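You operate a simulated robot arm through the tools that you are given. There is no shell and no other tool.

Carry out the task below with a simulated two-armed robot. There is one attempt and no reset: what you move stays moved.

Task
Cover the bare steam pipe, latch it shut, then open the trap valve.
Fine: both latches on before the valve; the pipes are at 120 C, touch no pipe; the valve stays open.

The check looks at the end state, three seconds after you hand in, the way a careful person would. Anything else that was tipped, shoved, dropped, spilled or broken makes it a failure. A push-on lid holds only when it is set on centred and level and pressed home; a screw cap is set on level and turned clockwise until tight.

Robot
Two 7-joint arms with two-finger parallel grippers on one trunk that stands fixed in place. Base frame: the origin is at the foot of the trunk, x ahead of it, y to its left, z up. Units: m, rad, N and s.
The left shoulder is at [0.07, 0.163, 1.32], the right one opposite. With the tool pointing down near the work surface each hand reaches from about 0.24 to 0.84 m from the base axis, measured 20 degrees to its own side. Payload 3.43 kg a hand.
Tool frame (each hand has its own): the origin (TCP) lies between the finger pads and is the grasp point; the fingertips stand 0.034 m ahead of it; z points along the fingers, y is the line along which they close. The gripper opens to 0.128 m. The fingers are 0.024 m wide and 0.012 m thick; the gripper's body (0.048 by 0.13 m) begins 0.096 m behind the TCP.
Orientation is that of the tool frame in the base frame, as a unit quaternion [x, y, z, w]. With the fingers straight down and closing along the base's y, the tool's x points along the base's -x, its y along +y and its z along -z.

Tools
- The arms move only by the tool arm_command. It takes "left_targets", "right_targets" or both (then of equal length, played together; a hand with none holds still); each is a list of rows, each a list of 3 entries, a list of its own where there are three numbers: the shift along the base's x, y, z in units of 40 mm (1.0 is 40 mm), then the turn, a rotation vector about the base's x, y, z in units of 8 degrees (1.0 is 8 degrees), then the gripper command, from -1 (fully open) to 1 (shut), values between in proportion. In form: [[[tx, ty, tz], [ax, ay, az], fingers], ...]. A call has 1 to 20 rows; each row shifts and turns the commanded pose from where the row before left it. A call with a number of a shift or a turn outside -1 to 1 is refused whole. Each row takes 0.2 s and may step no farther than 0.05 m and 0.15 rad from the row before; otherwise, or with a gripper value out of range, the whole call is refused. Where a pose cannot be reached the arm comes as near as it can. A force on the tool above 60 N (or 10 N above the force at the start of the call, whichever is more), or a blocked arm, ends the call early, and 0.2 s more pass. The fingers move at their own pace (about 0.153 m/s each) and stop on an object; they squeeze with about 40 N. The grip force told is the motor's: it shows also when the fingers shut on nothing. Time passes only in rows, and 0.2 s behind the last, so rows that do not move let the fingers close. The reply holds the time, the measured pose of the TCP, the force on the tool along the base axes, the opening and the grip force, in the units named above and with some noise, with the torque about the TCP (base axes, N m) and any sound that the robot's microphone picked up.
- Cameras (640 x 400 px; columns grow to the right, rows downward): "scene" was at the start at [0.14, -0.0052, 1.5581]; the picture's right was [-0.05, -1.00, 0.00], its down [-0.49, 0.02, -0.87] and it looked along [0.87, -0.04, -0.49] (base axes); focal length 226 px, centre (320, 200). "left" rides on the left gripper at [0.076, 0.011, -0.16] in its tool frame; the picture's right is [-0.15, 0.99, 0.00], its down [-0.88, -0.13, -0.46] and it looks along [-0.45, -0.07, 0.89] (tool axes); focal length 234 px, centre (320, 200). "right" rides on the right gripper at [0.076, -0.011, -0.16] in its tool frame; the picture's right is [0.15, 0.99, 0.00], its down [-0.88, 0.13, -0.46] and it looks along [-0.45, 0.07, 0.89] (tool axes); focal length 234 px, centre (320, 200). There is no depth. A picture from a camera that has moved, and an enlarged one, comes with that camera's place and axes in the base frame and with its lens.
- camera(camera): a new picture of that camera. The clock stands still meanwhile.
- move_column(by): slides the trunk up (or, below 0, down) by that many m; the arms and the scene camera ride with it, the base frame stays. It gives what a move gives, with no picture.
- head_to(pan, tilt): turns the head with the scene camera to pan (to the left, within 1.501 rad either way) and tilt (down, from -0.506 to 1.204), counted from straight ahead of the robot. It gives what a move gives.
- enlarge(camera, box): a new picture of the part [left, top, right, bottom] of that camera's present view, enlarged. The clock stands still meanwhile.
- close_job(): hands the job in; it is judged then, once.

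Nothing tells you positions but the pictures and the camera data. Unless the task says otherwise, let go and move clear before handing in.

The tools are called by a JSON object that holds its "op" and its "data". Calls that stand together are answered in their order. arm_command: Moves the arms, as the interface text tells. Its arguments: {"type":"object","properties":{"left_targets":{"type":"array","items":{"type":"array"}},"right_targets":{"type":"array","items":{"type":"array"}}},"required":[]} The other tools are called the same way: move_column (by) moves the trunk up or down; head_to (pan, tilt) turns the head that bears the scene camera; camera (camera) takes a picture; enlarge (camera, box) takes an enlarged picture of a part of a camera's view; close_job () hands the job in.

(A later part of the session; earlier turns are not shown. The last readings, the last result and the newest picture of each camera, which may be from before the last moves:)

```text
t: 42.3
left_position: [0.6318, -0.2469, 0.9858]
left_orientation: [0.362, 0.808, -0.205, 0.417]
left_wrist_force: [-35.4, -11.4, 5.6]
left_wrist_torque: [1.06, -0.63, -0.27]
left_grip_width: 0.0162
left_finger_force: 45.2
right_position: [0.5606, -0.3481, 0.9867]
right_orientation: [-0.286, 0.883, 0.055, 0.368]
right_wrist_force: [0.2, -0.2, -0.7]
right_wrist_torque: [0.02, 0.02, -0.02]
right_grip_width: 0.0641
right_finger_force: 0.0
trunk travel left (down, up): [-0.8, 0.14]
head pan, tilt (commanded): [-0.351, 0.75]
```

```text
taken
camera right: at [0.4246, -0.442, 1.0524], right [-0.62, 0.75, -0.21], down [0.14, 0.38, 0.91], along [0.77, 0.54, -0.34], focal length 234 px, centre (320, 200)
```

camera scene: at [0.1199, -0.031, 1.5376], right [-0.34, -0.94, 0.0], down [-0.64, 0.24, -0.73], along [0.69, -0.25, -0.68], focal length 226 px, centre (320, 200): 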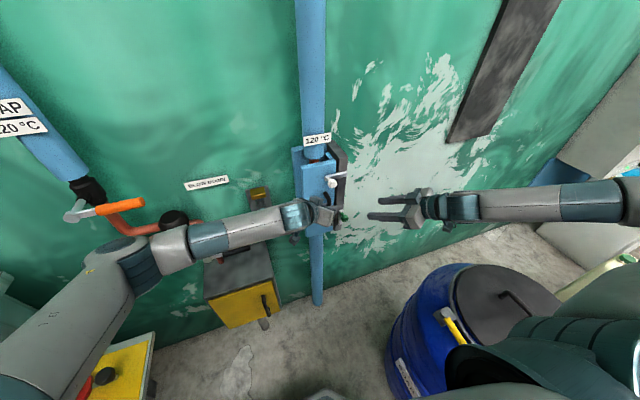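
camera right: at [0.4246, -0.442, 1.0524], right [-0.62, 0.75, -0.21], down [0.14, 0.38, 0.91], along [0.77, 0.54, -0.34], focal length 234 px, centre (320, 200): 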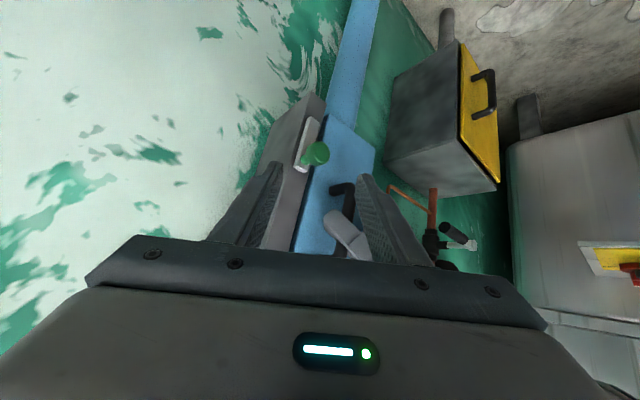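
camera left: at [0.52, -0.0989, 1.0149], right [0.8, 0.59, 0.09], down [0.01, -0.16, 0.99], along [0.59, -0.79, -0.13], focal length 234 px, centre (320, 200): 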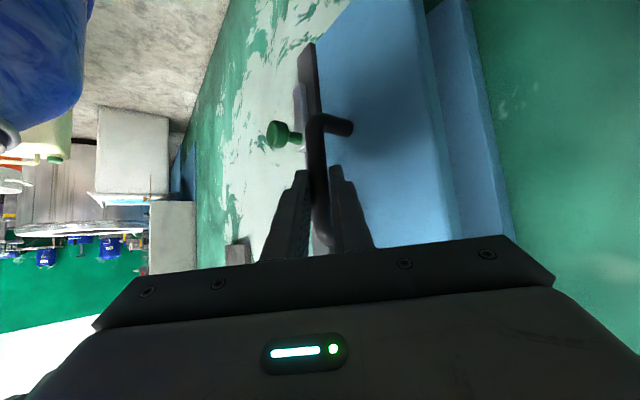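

{"op": "enlarge", "data": {"camera": "right", "box": [260, 90, 380, 190]}}

{"op": "arm_command", "data": {"right_targets": [[[0.48, 0.22, -0.53], [0, 0, 0], 0], [[0.48, 0.22, -0.53], [0, 0, 0], 0], [[0.48, 0.2, -0.53], [0, 0, 0], 0]]}}

{"op": "enlarge", "data": {"camera": "right", "box": [240, 80, 400, 220]}}

```text
4.00 times, centred on (320, 140) of right
camera zoom: at [0.4246, -0.442, 1.0524], right [-0.62, 0.75, -0.21], down [0.14, 0.38, 0.91], along [0.77, 0.54, -0.34], focal length 937 px, centre (320, 440)
```

zoom: 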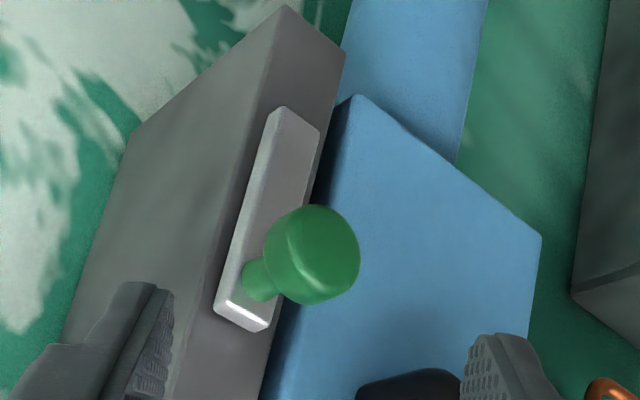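

```text
t: 43.1
left_position: [0.6308, -0.2462, 0.9872]
left_orientation: [0.361, 0.809, -0.204, 0.417]
left_wrist_force: [-35.4, -9.9, 5.6]
left_wrist_torque: [0.64, -0.88, -0.23]
left_grip_width: 0.0158
left_finger_force: 45.1
right_position: [0.6147, -0.3474, 0.9905]
right_orientation: [-0.287, 0.883, 0.055, 0.368]
right_wrist_force: [-0.5, 0.0, 0.8]
right_wrist_torque: [0.02, -0.02, -0.03]
right_grip_width: 0.0643
right_finger_force: 0.1
right hand out of reach, approached as far as the arm can: row 1, 2, 3
trunk travel left (down, up): [-0.8, 0.14]
head pan, tilt (commanded): [-0.351, 0.75]
```

```text
2.86 times, centred on (320, 150) of right
camera zoom: at [0.478, -0.4412, 1.0563], right [-0.62, 0.75, -0.21], down [0.14, 0.38, 0.92], along [0.77, 0.54, -0.34], focal length 669 px, centre (320, 343)
```

zoom: 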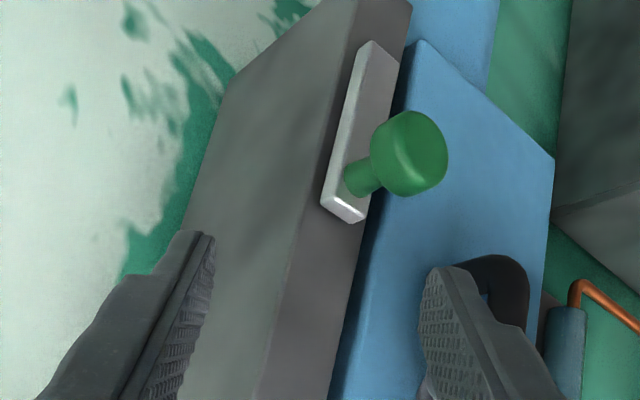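

The right hand cannot get low enough at this tilt. The white latch now holds the door, so I'll release the left hand from the handle and draw it away to make room.

{"op": "arm_command", "data": {"left_targets": [[[-0.1, 0, 0], [0, 0, 0], 0.2], [[0, 0, 0], [0, 0, 0], 0.2], [[-0.4, 0.45, 0.1], [0, 0, 0], 0.2], [[-0.4, 0.45, 0.1], [0, 0, 0], 0.2], [[-0.5, 0.6, 0.2], [0, 0, 0], 0.2], [[-0.5, 0.6, 0.4], [0, 0, 0], 0.2]]}}

{"op": "camera", "data": {"camera": "left"}}

{"op": "enlarge", "data": {"camera": "scene", "box": [270, 120, 390, 260]}}

```text
t: 44.5
left_position: [0.564, -0.1584, 1.0138]
left_orientation: [0.357, 0.812, -0.202, 0.416]
left_wrist_force: [0.4, 1.1, 0.7]
left_wrist_torque: [0.0, 0.0, -0.02]
left_grip_width: 0.0515
left_finger_force: 0.1
right_position: [0.6195, -0.3451, 0.989]
right_orientation: [-0.286, 0.884, 0.054, 0.366]
right_wrist_force: [0.1, -0.5, 0.6]
right_wrist_torque: [-0.04, 0.0, -0.01]
right_grip_width: 0.0641
right_finger_force: 0.0
trunk travel left (down, up): [-0.8, 0.14]
head pan, tilt (commanded): [-0.351, 0.75]
```

```text
taken
camera left: at [0.4576, -0.0185, 1.043], right [0.8, 0.59, 0.09], down [0.01, -0.16, 0.99], along [0.6, -0.79, -0.14], focal length 234 px, centre (320, 200)
```

left: 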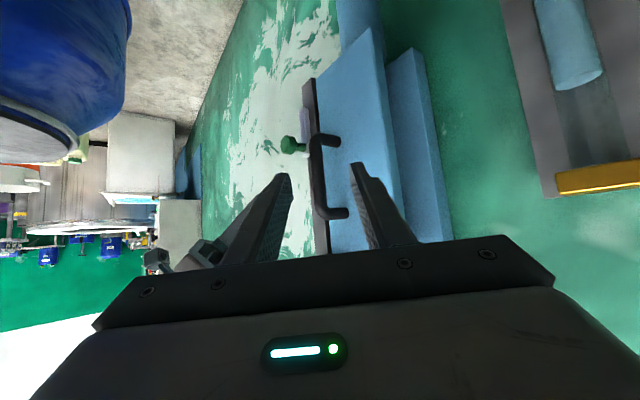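

```text
2.86 times, centred on (330, 190) of scene
camera zoom: at [0.1273, -0.0267, 1.537], right [-0.34, -0.94, 0.0], down [-0.64, 0.23, -0.73], along [0.69, -0.25, -0.68], focal length 645 px, centre (291, 229)
```

zoom: 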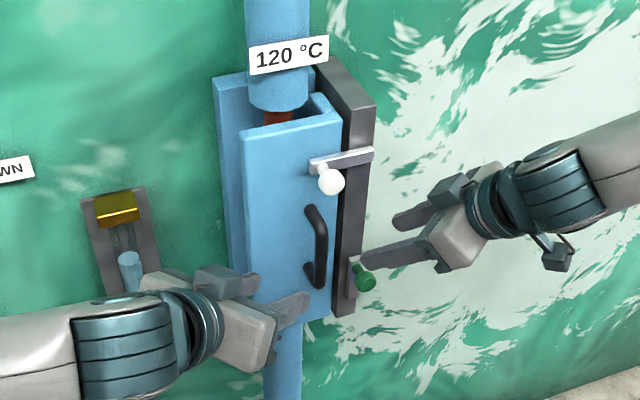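

The door stays shut under the white latch. I'll move the left hand well clear and tilt the right hand steeper for the green knob.

{"op": "arm_command", "data": {"left_targets": [[[-0.2, 0.8, 0.5], [0, 0, 0], 0.2], [[-0.2, 0.8, 0.5], [0, 0, 0], 0.2], [[-0.2, 0.8, 0.5], [0, 0, 0], 0.2]], "right_targets": [[[-0.5, -0.2, 0.3], [0, 0, 0], 0], [[-0.15, 0.25, -0.1], [-0.515, 0.849, -0.119], 0], [[-0.15, 0.25, -0.1], [-0.515, 0.849, -0.119], 0]]}}

{"op": "camera", "data": {"camera": "right"}}

{"op": "camera", "data": {"camera": "scene"}}

```text
t: 45.3
left_position: [0.539, -0.0606, 1.074]
left_orientation: [0.358, 0.811, -0.204, 0.415]
left_wrist_force: [0.5, 0.9, 0.0]
left_wrist_torque: [0.0, 0.0, -0.02]
left_grip_width: 0.0511
left_finger_force: 0.2
right_position: [0.5871, -0.3312, 0.9928]
right_orientation: [-0.29, 0.927, 0.018, 0.239]
right_wrist_force: [-0.2, -0.8, -0.4]
right_wrist_torque: [-0.06, 0.01, -0.03]
right_grip_width: 0.0639
right_finger_force: 0.1
trunk travel left (down, up): [-0.8, 0.14]
head pan, tilt (commanded): [-0.351, 0.75]
```

```text
taken
camera right: at [0.468, -0.4079, 1.1016], right [-0.64, 0.75, -0.17], down [0.37, 0.49, 0.79], along [0.67, 0.45, -0.59], focal length 234 px, centre (320, 200)
```

right: 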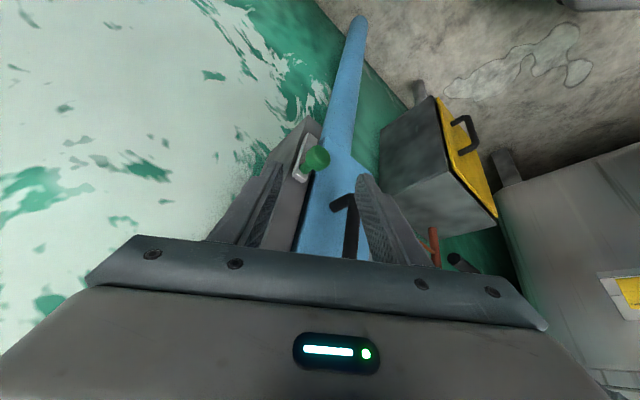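

```text
taken
camera scene: at [0.1286, -0.0242, 1.5368], right [-0.34, -0.94, 0.0], down [-0.64, 0.23, -0.73], along [0.69, -0.25, -0.68], focal length 226 px, centre (320, 200)
```

scene: 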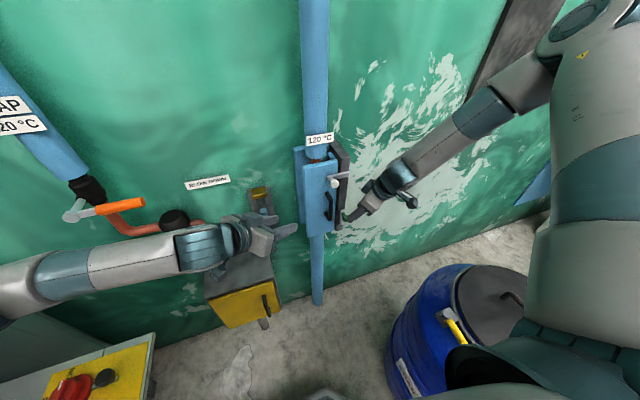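

The arm switched to a higher elbow and reaches well here. I'll square the hand up a bit in yaw, then advance onto the green knob at ≈(0.636,-0.316,0.908).

{"op": "arm_command", "data": {"right_targets": [[[0, 0.16, -0.05], [0, 0, -1], 0], [[0, 0.16, -0.05], [0, 0, -1], 0]]}}

{"op": "camera", "data": {"camera": "right"}}

```text
t: 45.9
left_position: [0.5378, -0.0622, 1.0744]
left_orientation: [0.358, 0.811, -0.203, 0.416]
left_wrist_force: [-0.4, 0.5, -0.2]
left_wrist_torque: [-0.02, 0.04, -0.04]
left_grip_width: 0.0512
left_finger_force: 0.1
right_position: [0.5867, -0.3194, 0.9886]
right_orientation: [-0.157, 0.958, -0.015, 0.24]
right_wrist_force: [-0.2, 0.6, 1.1]
right_wrist_torque: [0.0, 0.04, -0.01]
right_grip_width: 0.0641
right_finger_force: 0.1
trunk travel left (down, up): [-0.8, 0.14]
head pan, tilt (commanded): [-0.351, 0.75]
```

```text
taken
camera right: at [0.4516, -0.3605, 1.0962], right [-0.41, 0.9, -0.17], down [0.49, 0.37, 0.79], along [0.77, 0.24, -0.59], focal length 234 px, centre (320, 200)
```

right: 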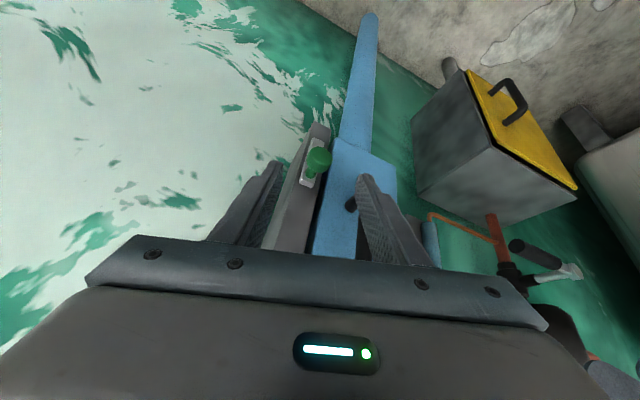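

{"op": "arm_command", "data": {"right_targets": [[[0.4, 0.04, -0.78], [0, 0, 0], 0], [[0.4, 0.04, -0.78], [0, 0, 0], 0]]}}

{"op": "enlarge", "data": {"camera": "right", "box": [240, 90, 400, 230]}}

{"op": "enlarge", "data": {"camera": "scene", "box": [290, 140, 420, 250]}}

```text
t: 46.5
left_position: [0.5391, -0.0606, 1.0737]
left_orientation: [0.36, 0.81, -0.205, 0.415]
left_wrist_force: [-0.4, -0.2, 0.0]
left_wrist_torque: [-0.04, 0.0, -0.05]
left_grip_width: 0.0513
left_finger_force: 0.0
right_position: [0.6213, -0.3182, 0.931]
right_orientation: [-0.158, 0.958, -0.014, 0.239]
right_wrist_force: [-0.4, 0.3, -0.6]
right_wrist_torque: [-0.06, -0.01, -0.01]
right_grip_width: 0.0642
right_finger_force: 0.0
right hand out of reach, approached as far as the arm can: row 2
trunk travel left (down, up): [-0.8, 0.14]
head pan, tilt (commanded): [-0.351, 0.75]
```

```text
2.86 times, centred on (320, 160) of right
camera zoom: at [0.4845, -0.3593, 1.039], right [-0.41, 0.89, -0.17], down [0.49, 0.37, 0.79], along [0.77, 0.24, -0.59], focal length 669 px, centre (320, 314)
```

zoom: 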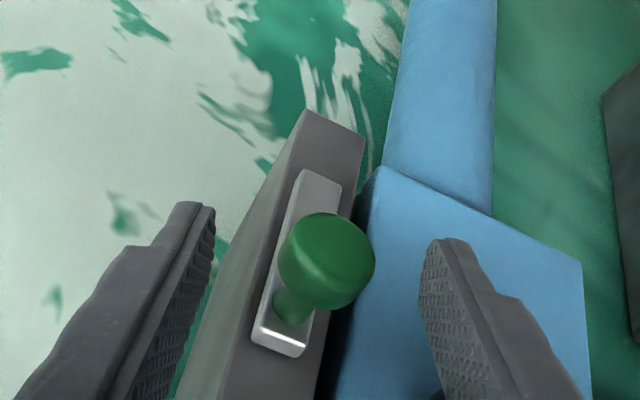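

```text
3.64 times, centred on (355, 195) of scene
camera zoom: at [0.1296, -0.0253, 1.5368], right [-0.34, -0.94, 0.0], down [-0.64, 0.23, -0.73], along [0.69, -0.25, -0.68], focal length 821 px, centre (193, 218)
```

zoom: 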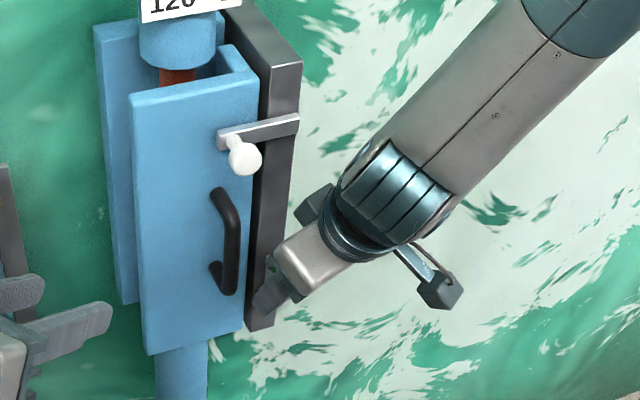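

The right hand is at its low limit again. Both hands are free, so I'll lower the trunk about 0.1 m, after checking that the left elbow is clear of the cabinet.

{"op": "head_to", "data": {"pan": 0.7, "tilt": 0.9}}

{"op": "camera", "data": {"camera": "scene"}}

{"op": "head_to", "data": {"pan": -0.9, "tilt": 0.8}}

{"op": "camera", "data": {"camera": "scene"}}

```text
t: 47.8
left_position: [0.5369, -0.0644, 1.0737]
left_orientation: [0.359, 0.811, -0.202, 0.415]
left_wrist_force: [-0.4, 0.0, 0.5]
left_wrist_torque: [-0.03, 0.0, 0.01]
left_grip_width: 0.0512
left_finger_force: 0.0
right_position: [0.6177, -0.3206, 0.9313]
right_orientation: [-0.157, 0.958, -0.013, 0.241]
right_wrist_force: [0.5, 0.2, 0.5]
right_wrist_torque: [-0.04, 0.01, 0.01]
right_grip_width: 0.0639
right_finger_force: 0.0
trunk travel left (down, up): [-0.8, 0.14]
head pan, tilt (commanded): [0.7, 0.901]
```

```text
taken
camera scene: at [0.1069, 0.0479, 1.5251], right [0.64, -0.77, 0.0], down [-0.6, -0.5, -0.62], along [0.48, 0.4, -0.78], focal length 226 px, centre (320, 200)
```

scene: 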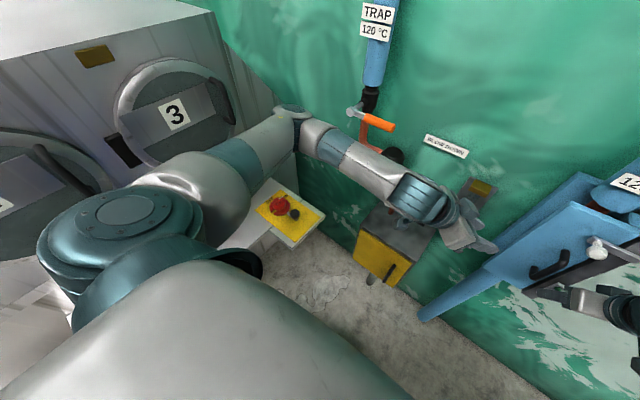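

```text
t: 49.4
left_position: [0.5377, -0.0639, 1.0749]
left_orientation: [0.359, 0.811, -0.203, 0.415]
left_wrist_force: [0.3, 0.5, -0.1]
left_wrist_torque: [0.0, -0.04, 0.02]
left_grip_width: 0.0513
left_finger_force: 0.0
right_position: [0.6178, -0.3199, 0.9314]
right_orientation: [-0.157, 0.958, -0.014, 0.24]
right_wrist_force: [-1.0, -0.2, -0.2]
right_wrist_torque: [0.01, 0.02, 0.03]
right_grip_width: 0.0639
right_finger_force: 0.0
trunk travel left (down, up): [-0.8, 0.14]
head pan, tilt (commanded): [-0.901, 0.799]
```

```text
taken
camera scene: at [0.0995, -0.0638, 1.5329], right [-0.78, -0.62, 0.0], down [-0.45, 0.56, -0.7], along [0.43, -0.55, -0.72], focal length 226 px, centre (320, 200)
```

scene: 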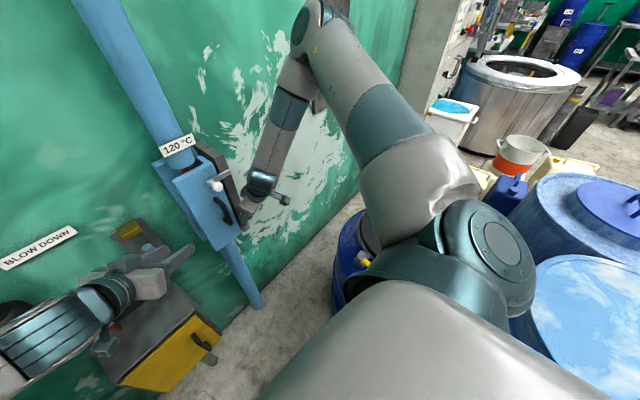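

The left elbow sits near (0.41,0.40,1.25), clear of the orange handle at (0.62,0.27,1.18), and the right upper arm is high. I'll draw the right hand back along its axis, then lower the trunk 0.1 m.

{"op": "arm_command", "data": {"right_targets": [[[-0.4, 0, 0.73], [0, 0, 0], 0], [[-0.4, 0, 0.73], [0, 0, 0], 0], [[-0.4, 0, 0.73], [0, 0, 0], 0]]}}

{"op": "move_column", "data": {"by": -0.1}}

{"op": "head_to", "data": {"pan": -0.35, "tilt": 0.7}}

{"op": "camera", "data": {"camera": "right"}}

{"op": "camera", "data": {"camera": "scene"}}

```text
t: 50.2
left_position: [0.5362, -0.0626, 1.075]
left_orientation: [0.359, 0.81, -0.203, 0.417]
left_wrist_force: [-0.3, -1.0, 0.0]
left_wrist_torque: [-0.01, -0.01, 0.04]
left_grip_width: 0.0513
left_finger_force: 0.2
right_position: [0.5694, -0.3225, 1.019]
right_orientation: [-0.157, 0.958, -0.015, 0.241]
right_wrist_force: [-1.3, -0.1, -0.1]
right_wrist_torque: [-0.01, 0.01, 0.02]
right_grip_width: 0.0638
right_finger_force: 0.0
trunk travel left (down, up): [-0.8, 0.14]
head pan, tilt (commanded): [-0.901, 0.799]
```

```text
t: 51.6
left_position: [0.5381, -0.0631, 0.974]
left_orientation: [0.359, 0.81, -0.203, 0.416]
left_wrist_force: [-0.4, -0.8, -0.3]
left_wrist_torque: [-0.02, 0.04, -0.01]
left_grip_width: 0.0511
left_finger_force: 0.0
right_position: [0.5706, -0.3211, 0.919]
right_orientation: [-0.157, 0.958, -0.015, 0.239]
right_wrist_force: [0.8, -0.1, 0.2]
right_wrist_torque: [0.0, 0.01, 0.01]
right_grip_width: 0.0643
right_finger_force: 0.1
trunk travel left (down, up): [-0.7, 0.24]
head pan, tilt (commanded): [-0.901, 0.799]
```

```text
t: 52.5
left_position: [0.5379, -0.0641, 0.9745]
left_orientation: [0.359, 0.81, -0.203, 0.416]
left_wrist_force: [0.4, 0.1, -0.2]
left_wrist_torque: [-0.01, 0.04, 0.01]
left_grip_width: 0.0513
left_finger_force: 0.0
right_position: [0.5702, -0.321, 0.9176]
right_orientation: [-0.157, 0.958, -0.014, 0.24]
right_wrist_force: [-0.4, 0.6, 0.3]
right_wrist_torque: [-0.03, 0.03, 0.0]
right_grip_width: 0.0639
right_finger_force: 0.1
trunk travel left (down, up): [-0.7, 0.24]
head pan, tilt (commanded): [-0.351, 0.7]
```

```text
taken
camera right: at [0.4349, -0.3626, 1.0259], right [-0.41, 0.89, -0.17], down [0.48, 0.37, 0.79], along [0.77, 0.25, -0.59], focal length 234 px, centre (320, 200)
```

right: 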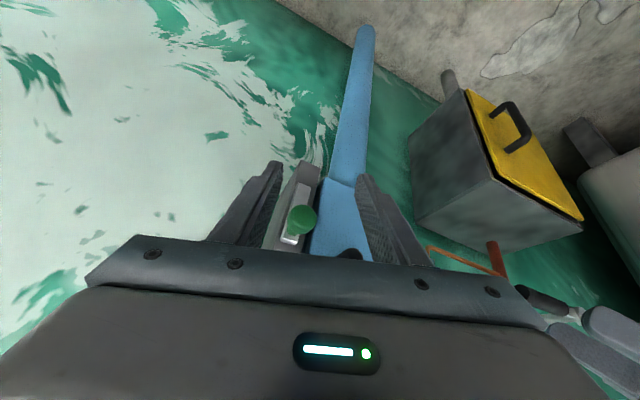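

```text
taken
camera scene: at [0.1291, -0.0298, 1.4412], right [-0.34, -0.94, 0.0], down [-0.6, 0.22, -0.76], along [0.72, -0.26, -0.64], focal length 226 px, centre (320, 200)
```

scene: 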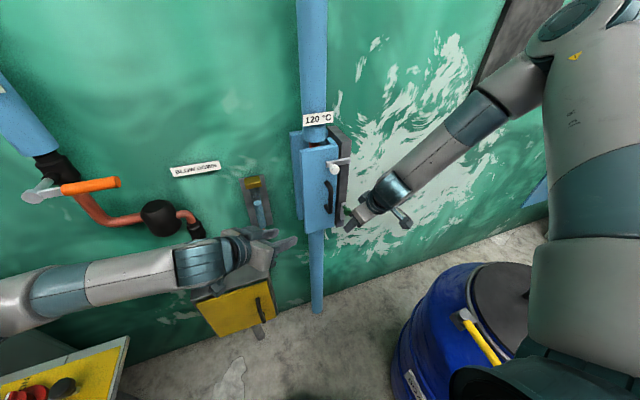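

Now the right hand can go lower. I'll rise to the pre-grasp above the green knob and descend onto it.

{"op": "arm_command", "data": {"right_targets": [[[0.25, 0.06, 0.76], [0, 0, 0], 0], [[0.25, 0.06, 0.76], [0, 0, 0], 0], [[0.36, 0.04, -0.66], [0, 0, 0], 0], [[0.36, 0.04, -0.66], [0, 0, 0], 0]]}}

{"op": "enlarge", "data": {"camera": "right", "box": [240, 90, 400, 230]}}

```text
t: 53.5
left_position: [0.5392, -0.0641, 0.9743]
left_orientation: [0.359, 0.811, -0.203, 0.415]
left_wrist_force: [0.3, -0.2, -0.6]
left_wrist_torque: [-0.04, -0.01, -0.06]
left_grip_width: 0.0514
left_finger_force: 0.1
right_position: [0.6207, -0.3126, 0.9258]
right_orientation: [-0.157, 0.958, -0.014, 0.24]
right_wrist_force: [0.1, -0.4, 0.4]
right_wrist_torque: [0.02, 0.0, 0.01]
right_grip_width: 0.064
right_finger_force: 0.0
trunk travel left (down, up): [-0.7, 0.24]
head pan, tilt (commanded): [-0.351, 0.7]
```

```text
2.86 times, centred on (320, 160) of right
camera zoom: at [0.4857, -0.3544, 1.0331], right [-0.41, 0.89, -0.17], down [0.49, 0.37, 0.79], along [0.77, 0.25, -0.59], focal length 669 px, centre (320, 314)
```

zoom: 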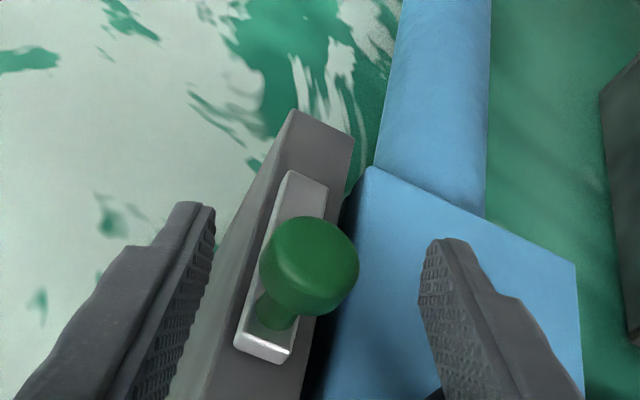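

{"op": "arm_command", "data": {"right_targets": [[[0.03, -0.07, 0], [0, 0, 0], 0], [[0, 0, 0], [0, 0, 0], 1], [[0, 0, 0], [0, 0, 0], 1]]}}

{"op": "enlarge", "data": {"camera": "right", "box": [240, 90, 400, 230]}}

```text
t: 54.3
left_position: [0.538, -0.0652, 0.9745]
left_orientation: [0.36, 0.811, -0.203, 0.415]
left_wrist_force: [-0.1, -0.3, 0.4]
left_wrist_torque: [-0.01, 0.01, 0.02]
left_grip_width: 0.0512
left_finger_force: 0.0
right_position: [0.6217, -0.317, 0.9257]
right_orientation: [-0.156, 0.958, -0.014, 0.24]
right_wrist_force: [1.8, -0.8, -1.3]
right_wrist_torque: [-0.11, -0.12, -0.16]
right_grip_width: 0.0277
right_finger_force: 44.3
trunk travel left (down, up): [-0.7, 0.24]
head pan, tilt (commanded): [-0.351, 0.7]
```

```text
2.86 times, centred on (320, 160) of right
camera zoom: at [0.4858, -0.3571, 1.0337], right [-0.41, 0.9, -0.17], down [0.49, 0.37, 0.79], along [0.77, 0.24, -0.59], focal length 669 px, centre (320, 314)
```

zoom: 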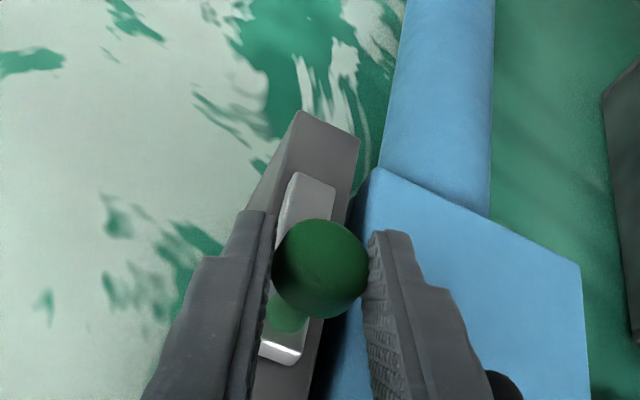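

Green knob gripped. Swinging it over in steps.

{"op": "arm_command", "data": {"right_targets": [[[0, 0.195, -0.013], [0, 0, 0], 1], [[0, 0.19, -0.04], [0, 0, 0], 1], [[0, 0.183, -0.068], [0, 0, 0], 1]]}}

{"op": "enlarge", "data": {"camera": "right", "box": [240, 90, 400, 230]}}

```text
t: 55.1
left_position: [0.5395, -0.0647, 0.9745]
left_orientation: [0.358, 0.811, -0.202, 0.416]
left_wrist_force: [0.5, 0.2, -0.8]
left_wrist_torque: [-0.01, 0.01, 0.02]
left_grip_width: 0.0509
left_finger_force: 0.1
right_position: [0.621, -0.2946, 0.9207]
right_orientation: [-0.156, 0.958, -0.014, 0.241]
right_wrist_force: [6.0, -8.9, 6.9]
right_wrist_torque: [-0.85, 0.45, -0.35]
right_grip_width: 0.0274
right_finger_force: 45.3
trunk travel left (down, up): [-0.7, 0.24]
head pan, tilt (commanded): [-0.351, 0.7]
```

```text
2.86 times, centred on (320, 160) of right
camera zoom: at [0.4856, -0.3353, 1.0287], right [-0.41, 0.9, -0.17], down [0.48, 0.37, 0.79], along [0.77, 0.25, -0.59], focal length 669 px, centre (320, 314)
```

zoom: 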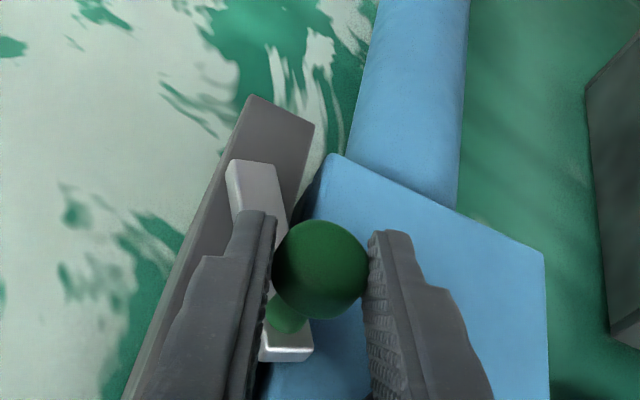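

Moving smoothly with low forces. Continuing.

{"op": "arm_command", "data": {"right_targets": [[[0, 0.173, -0.093], [0, 0, 0], 1], [[0, 0.158, -0.115], [0, 0, 0], 1], [[0, 0.14, -0.135], [0, 0, 0], 1]]}}

{"op": "enlarge", "data": {"camera": "right", "box": [240, 90, 400, 230]}}

```text
t: 55.9
left_position: [0.5381, -0.0636, 0.9731]
left_orientation: [0.359, 0.811, -0.203, 0.415]
left_wrist_force: [0.0, 0.3, 0.9]
left_wrist_torque: [0.02, 0.01, 0.01]
left_grip_width: 0.0509
left_finger_force: 0.0
right_position: [0.6207, -0.2752, 0.9083]
right_orientation: [-0.156, 0.958, -0.014, 0.24]
right_wrist_force: [4.8, -10.0, 3.3]
right_wrist_torque: [-0.66, 0.82, -0.28]
right_grip_width: 0.0276
right_finger_force: 45.3
trunk travel left (down, up): [-0.7, 0.24]
head pan, tilt (commanded): [-0.351, 0.7]
```

```text
2.86 times, centred on (320, 160) of right
camera zoom: at [0.4854, -0.3165, 1.0153], right [-0.41, 0.9, -0.17], down [0.49, 0.37, 0.79], along [0.77, 0.25, -0.59], focal length 669 px, centre (320, 314)
```

zoom: 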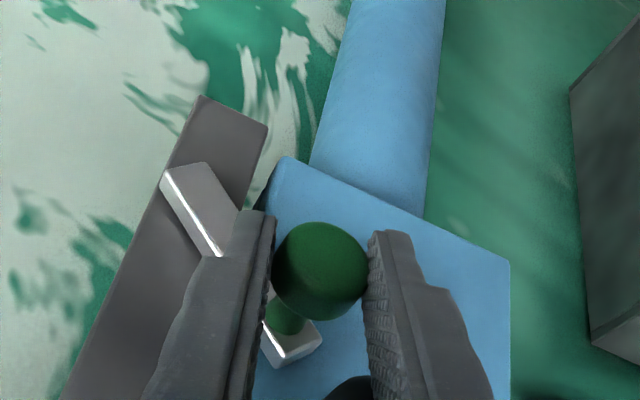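

{"op": "arm_command", "data": {"right_targets": [[[0, 0.12, -0.155], [0, 0, 0], 1], [[0, 0.098, -0.17], [0, 0, 0], 1], [[0, 0.073, -0.183], [0, 0, 0], 1]]}}

{"op": "enlarge", "data": {"camera": "right", "box": [240, 90, 400, 230]}}

```text
t: 56.7
left_position: [0.5361, -0.0646, 0.9754]
left_orientation: [0.36, 0.811, -0.202, 0.415]
left_wrist_force: [-0.8, 0.7, -0.1]
left_wrist_torque: [0.01, 0.0, 0.01]
left_grip_width: 0.0512
left_finger_force: 0.1
right_position: [0.6205, -0.2649, 0.8891]
right_orientation: [-0.156, 0.958, -0.014, 0.241]
right_wrist_force: [3.6, -10.2, 7.7]
right_wrist_torque: [-0.81, 0.47, -0.31]
right_grip_width: 0.0278
right_finger_force: 45.1
trunk travel left (down, up): [-0.7, 0.24]
head pan, tilt (commanded): [-0.351, 0.7]
```

```text
2.86 times, centred on (320, 160) of right
camera zoom: at [0.4851, -0.3052, 0.9963], right [-0.41, 0.9, -0.17], down [0.48, 0.37, 0.79], along [0.77, 0.25, -0.59], focal length 669 px, centre (320, 314)
```

zoom: 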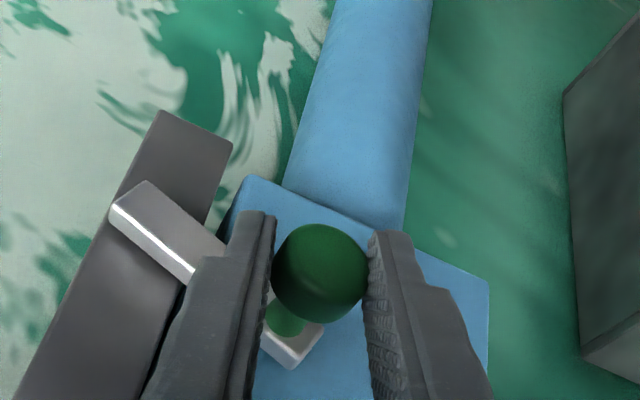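

{"op": "arm_command", "data": {"right_targets": [[[0, 0.048, -0.19], [0, 0, 0], 1], [[0, 0.02, -0.195], [0, 0, 0], 1], [[0, 0.0, -0.1], [0, 0, 0], 1]]}}

{"op": "enlarge", "data": {"camera": "right", "box": [240, 90, 400, 230]}}

{"op": "enlarge", "data": {"camera": "scene", "box": [270, 110, 400, 260]}}

```text
t: 57.5
left_position: [0.5378, -0.0633, 0.9753]
left_orientation: [0.359, 0.81, -0.203, 0.416]
left_wrist_force: [-0.3, 0.7, -0.8]
left_wrist_torque: [0.01, 0.03, 0.01]
left_grip_width: 0.051
left_finger_force: 0.0
right_position: [0.6206, -0.2601, 0.8677]
right_orientation: [-0.158, 0.957, -0.014, 0.241]
right_wrist_force: [2.0, -5.5, 9.9]
right_wrist_torque: [-0.69, 0.4, -0.33]
right_grip_width: 0.0277
right_finger_force: 44.7
trunk travel left (down, up): [-0.7, 0.24]
head pan, tilt (commanded): [-0.351, 0.7]
```

```text
2.86 times, centred on (320, 160) of right
camera zoom: at [0.4851, -0.3015, 0.9762], right [-0.41, 0.89, -0.17], down [0.48, 0.37, 0.79], along [0.77, 0.25, -0.59], focal length 669 px, centre (320, 314)
```

zoom: 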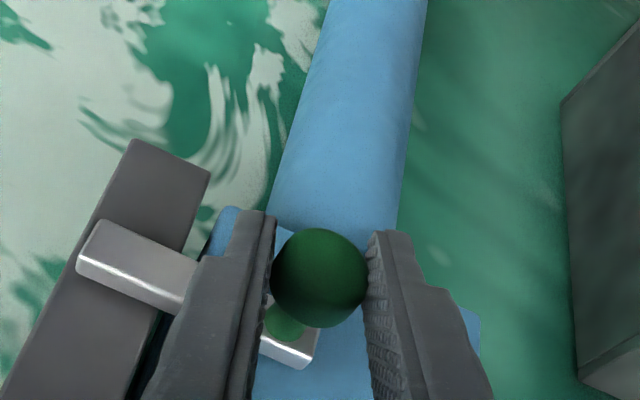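

```text
2.67 times, centred on (335, 185) of scene
camera zoom: at [0.1284, -0.0299, 1.4413], right [-0.34, -0.94, 0.0], down [-0.6, 0.22, -0.77], along [0.72, -0.26, -0.64], focal length 602 px, centre (280, 240)
```

zoom: 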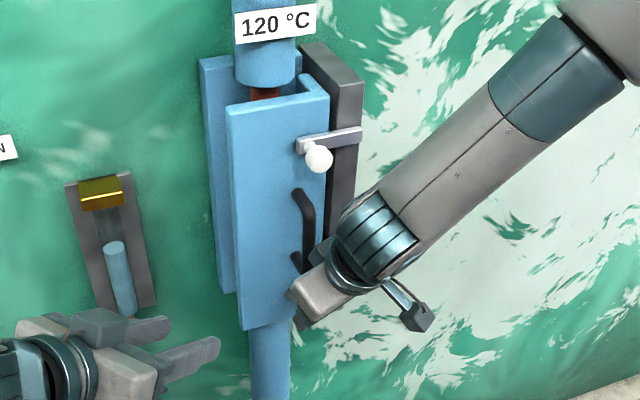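

The green bar is level too. Feeling for its stop.

{"op": "arm_command", "data": {"right_targets": [[[0, 0, -0.07], [0, 0, 0], 1], [[0, 0, -0.05], [0, 0, 0], 1], [[0, 0, 0], [0, 0, 0], 1]]}}

```text
t: 58.3
left_position: [0.5383, -0.0624, 0.9743]
left_orientation: [0.358, 0.811, -0.203, 0.417]
left_wrist_force: [-1.3, 0.0, 0.0]
left_wrist_torque: [-0.01, 0.01, 0.02]
left_grip_width: 0.0511
left_finger_force: 0.0
right_position: [0.6207, -0.2596, 0.8655]
right_orientation: [-0.158, 0.958, -0.014, 0.241]
right_wrist_force: [8.0, 4.4, 9.2]
right_wrist_torque: [-0.4, -0.04, -0.17]
right_grip_width: 0.0277
right_finger_force: 45.1
trunk travel left (down, up): [-0.7, 0.24]
head pan, tilt (commanded): [-0.351, 0.7]
```

{"op": "arm_command", "data": {"right_targets": [[[0, 0, -0.08], [0, 0, 0], 1], [[0, 0, 0], [0, 0, 0], 1]]}}

{"op": "enlarge", "data": {"camera": "right", "box": [240, 90, 400, 230]}}

```text
t: 58.9
left_position: [0.5374, -0.061, 0.9743]
left_orientation: [0.358, 0.81, -0.204, 0.417]
left_wrist_force: [0.4, -0.3, -0.4]
left_wrist_torque: [0.01, -0.03, 0.0]
left_grip_width: 0.0517
left_finger_force: 0.0
right_position: [0.6202, -0.2607, 0.8649]
right_orientation: [-0.16, 0.957, -0.014, 0.241]
right_wrist_force: [13.0, 12.9, 13.4]
right_wrist_torque: [0.02, -0.14, -0.09]
right_grip_width: 0.0275
right_finger_force: 45.5
right hand out of reach, approached as far as the arm can: row 1
trunk travel left (down, up): [-0.7, 0.24]
head pan, tilt (commanded): [-0.351, 0.7]
```

```text
2.86 times, centred on (320, 160) of right
camera zoom: at [0.4851, -0.3021, 0.9728], right [-0.42, 0.89, -0.17], down [0.48, 0.37, 0.79], along [0.77, 0.25, -0.59], focal length 669 px, centre (320, 314)
```

zoom: 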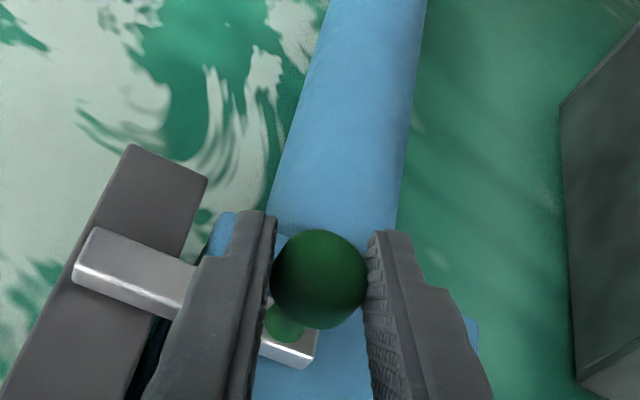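

Both at its stop and level. Releasing the green knob and pulling straight back.

{"op": "arm_command", "data": {"right_targets": [[[-0.05, 0, 0.02], [0, 0, 0], 0.4], [[-0.2, 0, 0.02], [0, 0, 0], 0.25], [[-0.7, 0, 0.2], [0, 0, 0], 0.2], [[-0.7, -0.3, 0.4], [0, 0, 0], 0.2], [[-0.2, -0.8, 0.6], [0, 0, 0], 0.2], [[0, -0.8, 0.6], [0, 0, 0], 0.2]]}}

{"op": "camera", "data": {"camera": "right"}}

{"op": "enlarge", "data": {"camera": "scene", "box": [270, 110, 400, 260]}}

```text
t: 60.3
left_position: [0.5372, -0.0645, 0.9748]
left_orientation: [0.359, 0.81, -0.203, 0.416]
left_wrist_force: [-0.9, -0.1, 0.8]
left_wrist_torque: [0.02, 0.0, 0.0]
left_grip_width: 0.0509
left_finger_force: 0.0
right_position: [0.5444, -0.3381, 0.9391]
right_orientation: [-0.157, 0.958, -0.013, 0.241]
right_wrist_force: [0.1, 0.2, 0.4]
right_wrist_torque: [0.01, -0.02, 0.05]
right_grip_width: 0.051
right_finger_force: 0.1
trunk travel left (down, up): [-0.7, 0.24]
head pan, tilt (commanded): [-0.351, 0.7]
```

```text
taken
camera right: at [0.4086, -0.3804, 1.0461], right [-0.41, 0.89, -0.17], down [0.48, 0.37, 0.79], along [0.77, 0.25, -0.59], focal length 234 px, centre (320, 200)
```

right: 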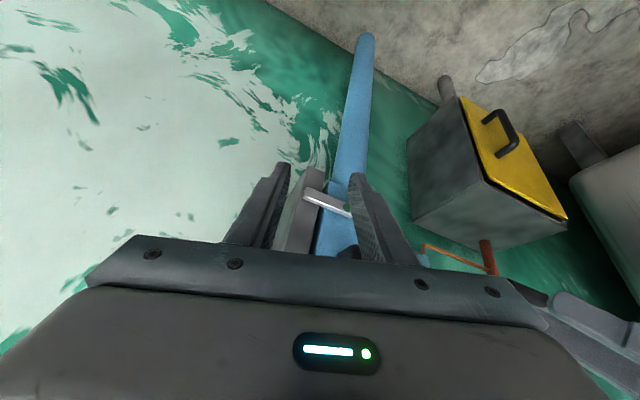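

```text
2.67 times, centred on (335, 185) of scene
camera zoom: at [0.1276, -0.0305, 1.4413], right [-0.34, -0.94, 0.0], down [-0.6, 0.22, -0.77], along [0.72, -0.26, -0.64], focal length 602 px, centre (280, 240)
```

zoom: 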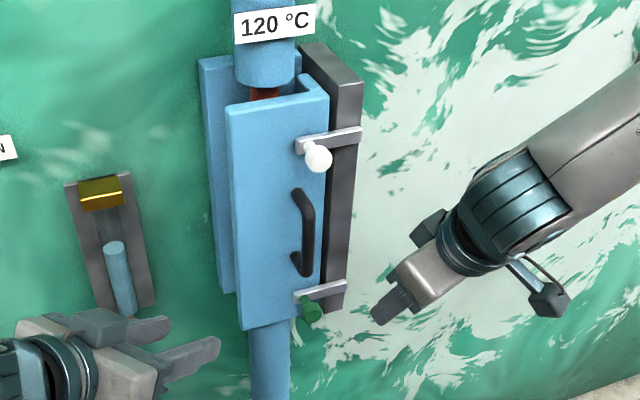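

Both latches now lie level across the closed door. Next is the trap valve: I'll raise the trunk back and bring the left hand round to look at the orange handle.

{"op": "move_column", "data": {"by": 0.1}}

{"op": "arm_command", "data": {"left_targets": [[[-0.27, 0.5, 0.7], [0, 0, 1], 0.2], [[-0.27, 0.6, 0.7], [0, 0, 1], 0.2], [[-0.27, 0.67, 0.7], [0, 0, 1], 0.2], [[-0.27, 0.67, 0.7], [0, 0, 1], 0.2], [[-0.27, 0.67, 0.7], [0, 0, 1], 0.2], [[-0.27, 0.67, 0.7], [0, 0, 1], 0.2], [[-0.27, 0.67, 0.7], [0, 1, 0], 0.2], [[-0.27, 0.67, 0.7], [0, 1, 0], 0.2]]}}

{"op": "camera", "data": {"camera": "left"}}

{"op": "head_to", "data": {"pan": 0.5, "tilt": 0.6}}

{"op": "camera", "data": {"camera": "scene"}}

```text
t: 61.7
left_position: [0.5389, -0.0637, 1.0733]
left_orientation: [0.359, 0.811, -0.202, 0.415]
left_wrist_force: [-0.1, 0.6, 0.6]
left_wrist_torque: [0.01, 0.01, -0.01]
left_grip_width: 0.051
left_finger_force: 0.0
right_position: [0.5455, -0.3396, 1.0377]
right_orientation: [-0.157, 0.958, -0.014, 0.24]
right_wrist_force: [0.4, 0.1, -0.2]
right_wrist_torque: [0.0, -0.02, 0.02]
right_grip_width: 0.0512
right_finger_force: 0.0
trunk travel left (down, up): [-0.8, 0.14]
head pan, tilt (commanded): [-0.351, 0.7]
```

```text
t: 63.5
left_position: [0.4934, 0.1137, 1.3014]
left_orientation: [-0.005, 0.942, -0.017, 0.334]
left_wrist_force: [-0.3, 0.2, 0.3]
left_wrist_torque: [0.01, -0.03, -0.06]
left_grip_width: 0.0509
left_finger_force: 0.0
left hand out of reach, approached as far as the arm can: row 3, 4, 5, 6
right_position: [0.5437, -0.3373, 1.0378]
right_orientation: [-0.158, 0.958, -0.014, 0.24]
right_wrist_force: [0.4, 0.0, -0.5]
right_wrist_torque: [0.02, -0.01, 0.01]
right_grip_width: 0.0512
right_finger_force: 0.1
trunk travel left (down, up): [-0.8, 0.14]
head pan, tilt (commanded): [-0.351, 0.7]
```

```text
taken
camera left: at [0.3345, 0.1293, 1.3778], right [0.12, 0.99, 0.06], down [0.4, -0.1, 0.91], along [0.91, -0.08, -0.41], focal length 234 px, centre (320, 200)
```

left: 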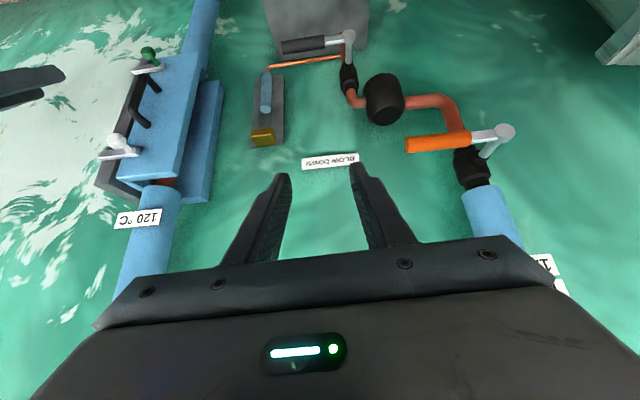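

```text
t: 64.6
left_position: [0.4951, 0.1128, 1.3022]
left_orientation: [-0.003, 0.942, -0.016, 0.334]
left_wrist_force: [-0.4, 0.6, 0.2]
left_wrist_torque: [0.01, -0.01, 0.0]
left_grip_width: 0.051
left_finger_force: 0.0
right_position: [0.5447, -0.3382, 1.0384]
right_orientation: [-0.158, 0.958, -0.014, 0.241]
right_wrist_force: [-0.5, 0.1, -0.4]
right_wrist_torque: [-0.01, 0.0, 0.01]
right_grip_width: 0.0514
right_finger_force: 0.0
trunk travel left (down, up): [-0.8, 0.14]
head pan, tilt (commanded): [0.499, 0.6]
```

```text
taken
camera scene: at [0.1269, 0.042, 1.5498], right [0.48, -0.88, 0.0], down [-0.5, -0.27, -0.82], along [0.72, 0.39, -0.57], focal length 226 px, centre (320, 200)
```

scene: 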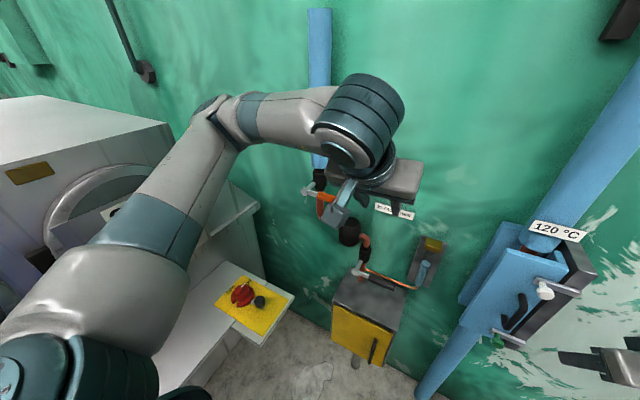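

{"op": "enlarge", "data": {"camera": "left", "box": [380, 90, 540, 210]}}

{"op": "enlarge", "data": {"camera": "left", "box": [90, 30, 230, 240]}}

```text
3.33 times, centred on (460, 150) of left
camera zoom: at [0.3351, 0.1273, 1.3771], right [0.12, 0.99, 0.06], down [0.4, -0.1, 0.91], along [0.91, -0.08, -0.4], focal length 781 px, centre (-147, 367)
```

zoom: 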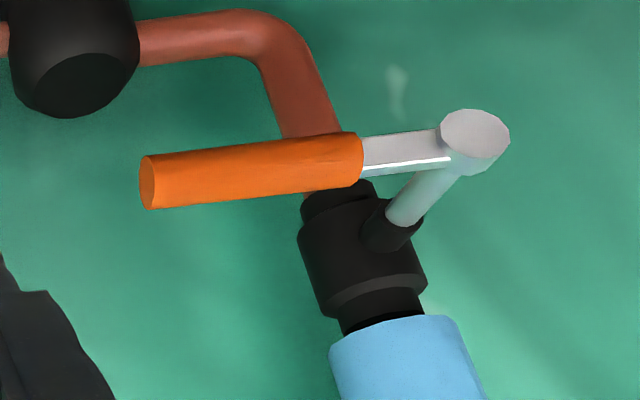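

```text
1.90 times, centred on (160, 135) of left
camera zoom: at [0.3351, 0.1273, 1.3771], right [0.12, 0.99, 0.06], down [0.4, -0.1, 0.91], along [0.91, -0.08, -0.4], focal length 446 px, centre (625, 324)
```

zoom: 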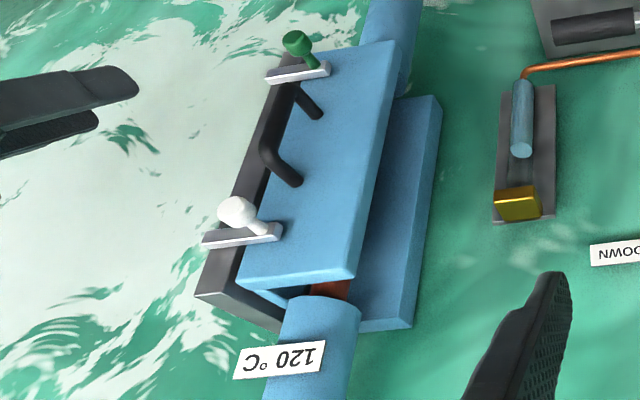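

From this view the jacket is closed and both latches lie across it. The trap valve lever points right (closed) from a hub at about (0.61,0.35,1.19), and turning it in line with the vertical pipe should open it. I'll bring the left hand, fingers closed, lower and nearer to refine where the lever is.

{"op": "arm_command", "data": {"left_targets": [[[0.1, 0.4, -0.7], [0, -1, 0], 1], [[0.1, 0.4, -0.7], [0, -1, 0], 1], [[0.1, 0.4, -0.7], [0, -1, 0], 1], [[0.1, 0.4, -0.7], [0, 0, 0], 1], [[0.1, 0.4, -0.7], [0, 0, 0], 1]]}}

{"op": "camera", "data": {"camera": "left"}}

{"op": "camera", "data": {"camera": "scene"}}

```text
t: 65.8
left_position: [0.5863, 0.1684, 1.1788]
left_orientation: [0.0, 0.852, -0.017, 0.524]
left_wrist_force: [0.2, 0.1, -0.2]
left_wrist_torque: [0.0, -0.01, 0.0]
left_grip_width: 0.0
left_finger_force: 33.3
left hand out of reach, approached as far as the arm can: row 1, 2, 3
right_position: [0.5449, -0.3379, 1.0395]
right_orientation: [-0.157, 0.958, -0.015, 0.24]
right_wrist_force: [-0.3, -0.1, 0.2]
right_wrist_torque: [0.03, 0.0, 0.0]
right_grip_width: 0.0508
right_finger_force: 0.0
trunk travel left (down, up): [-0.8, 0.14]
head pan, tilt (commanded): [0.499, 0.6]
```

```text
taken
camera left: at [0.4093, 0.1846, 1.1839], right [0.08, 0.99, 0.1], down [-0.01, -0.1, 0.99], along [1.0, -0.08, 0.0], focal length 234 px, centre (320, 200)
```

left: 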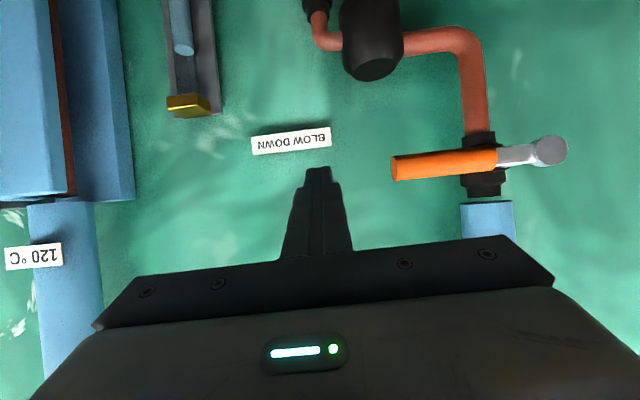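

```text
taken
camera scene: at [0.127, 0.0432, 1.5498], right [0.48, -0.88, 0.0], down [-0.5, -0.27, -0.82], along [0.72, 0.39, -0.57], focal length 226 px, centre (320, 200)
```

scene: 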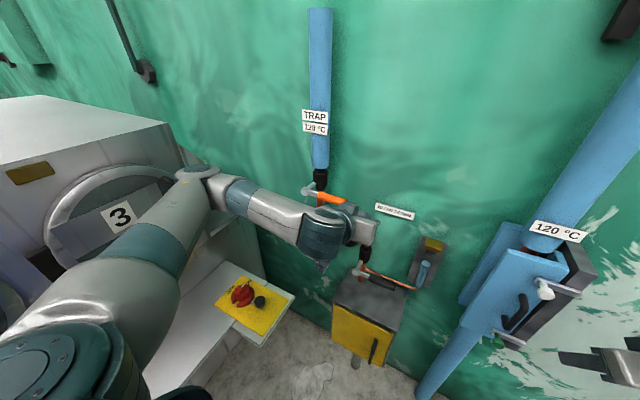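

{"op": "enlarge", "data": {"camera": "left", "box": [0, 0, 200, 280]}}

{"op": "enlarge", "data": {"camera": "scene", "box": [440, 190, 620, 360]}}

{"op": "enlarge", "data": {"camera": "left", "box": [360, 90, 600, 250]}}

```text
1.43 times, centred on (100, 140) of left
camera zoom: at [0.4093, 0.1846, 1.1839], right [0.08, 0.99, 0.1], down [-0.01, -0.1, 0.99], along [1.0, -0.08, 0.0], focal length 334 px, centre (634, 286)
```

zoom: 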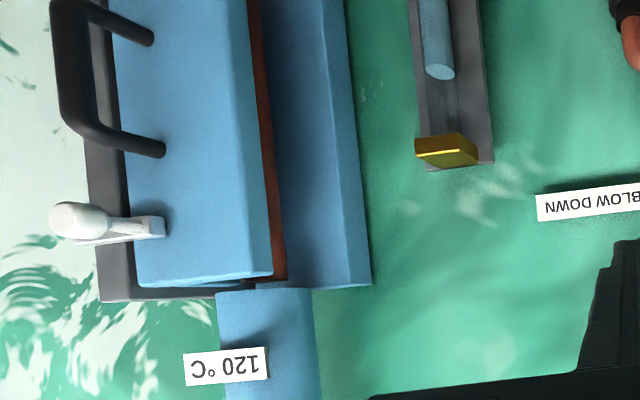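

```text
2.35 times, centred on (530, 275) of scene
camera zoom: at [0.127, 0.0432, 1.5498], right [0.48, -0.88, 0.0], down [-0.5, -0.27, -0.82], along [0.72, 0.39, -0.57], focal length 531 px, centre (-174, 24)
```

zoom: 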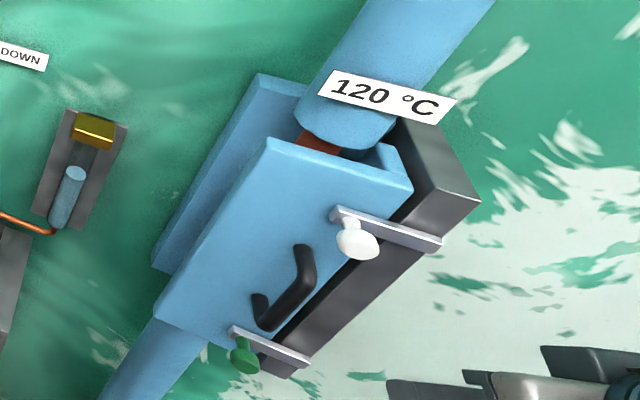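

```text
2.50 times, centred on (480, 170) of left
camera zoom: at [0.4093, 0.1846, 1.1839], right [0.08, 0.99, 0.1], down [-0.01, -0.1, 0.99], along [1.0, -0.08, 0.0], focal length 585 px, centre (-80, 275)
```

zoom: 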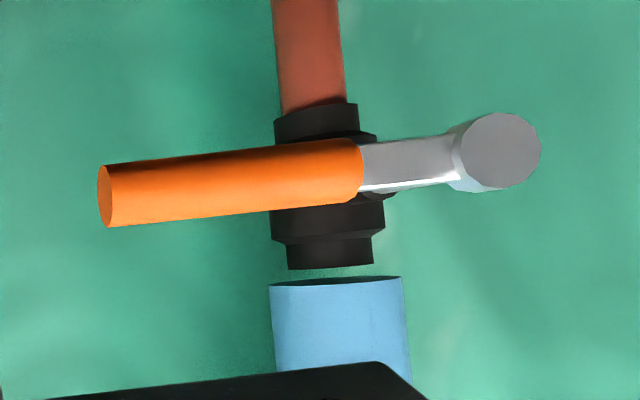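

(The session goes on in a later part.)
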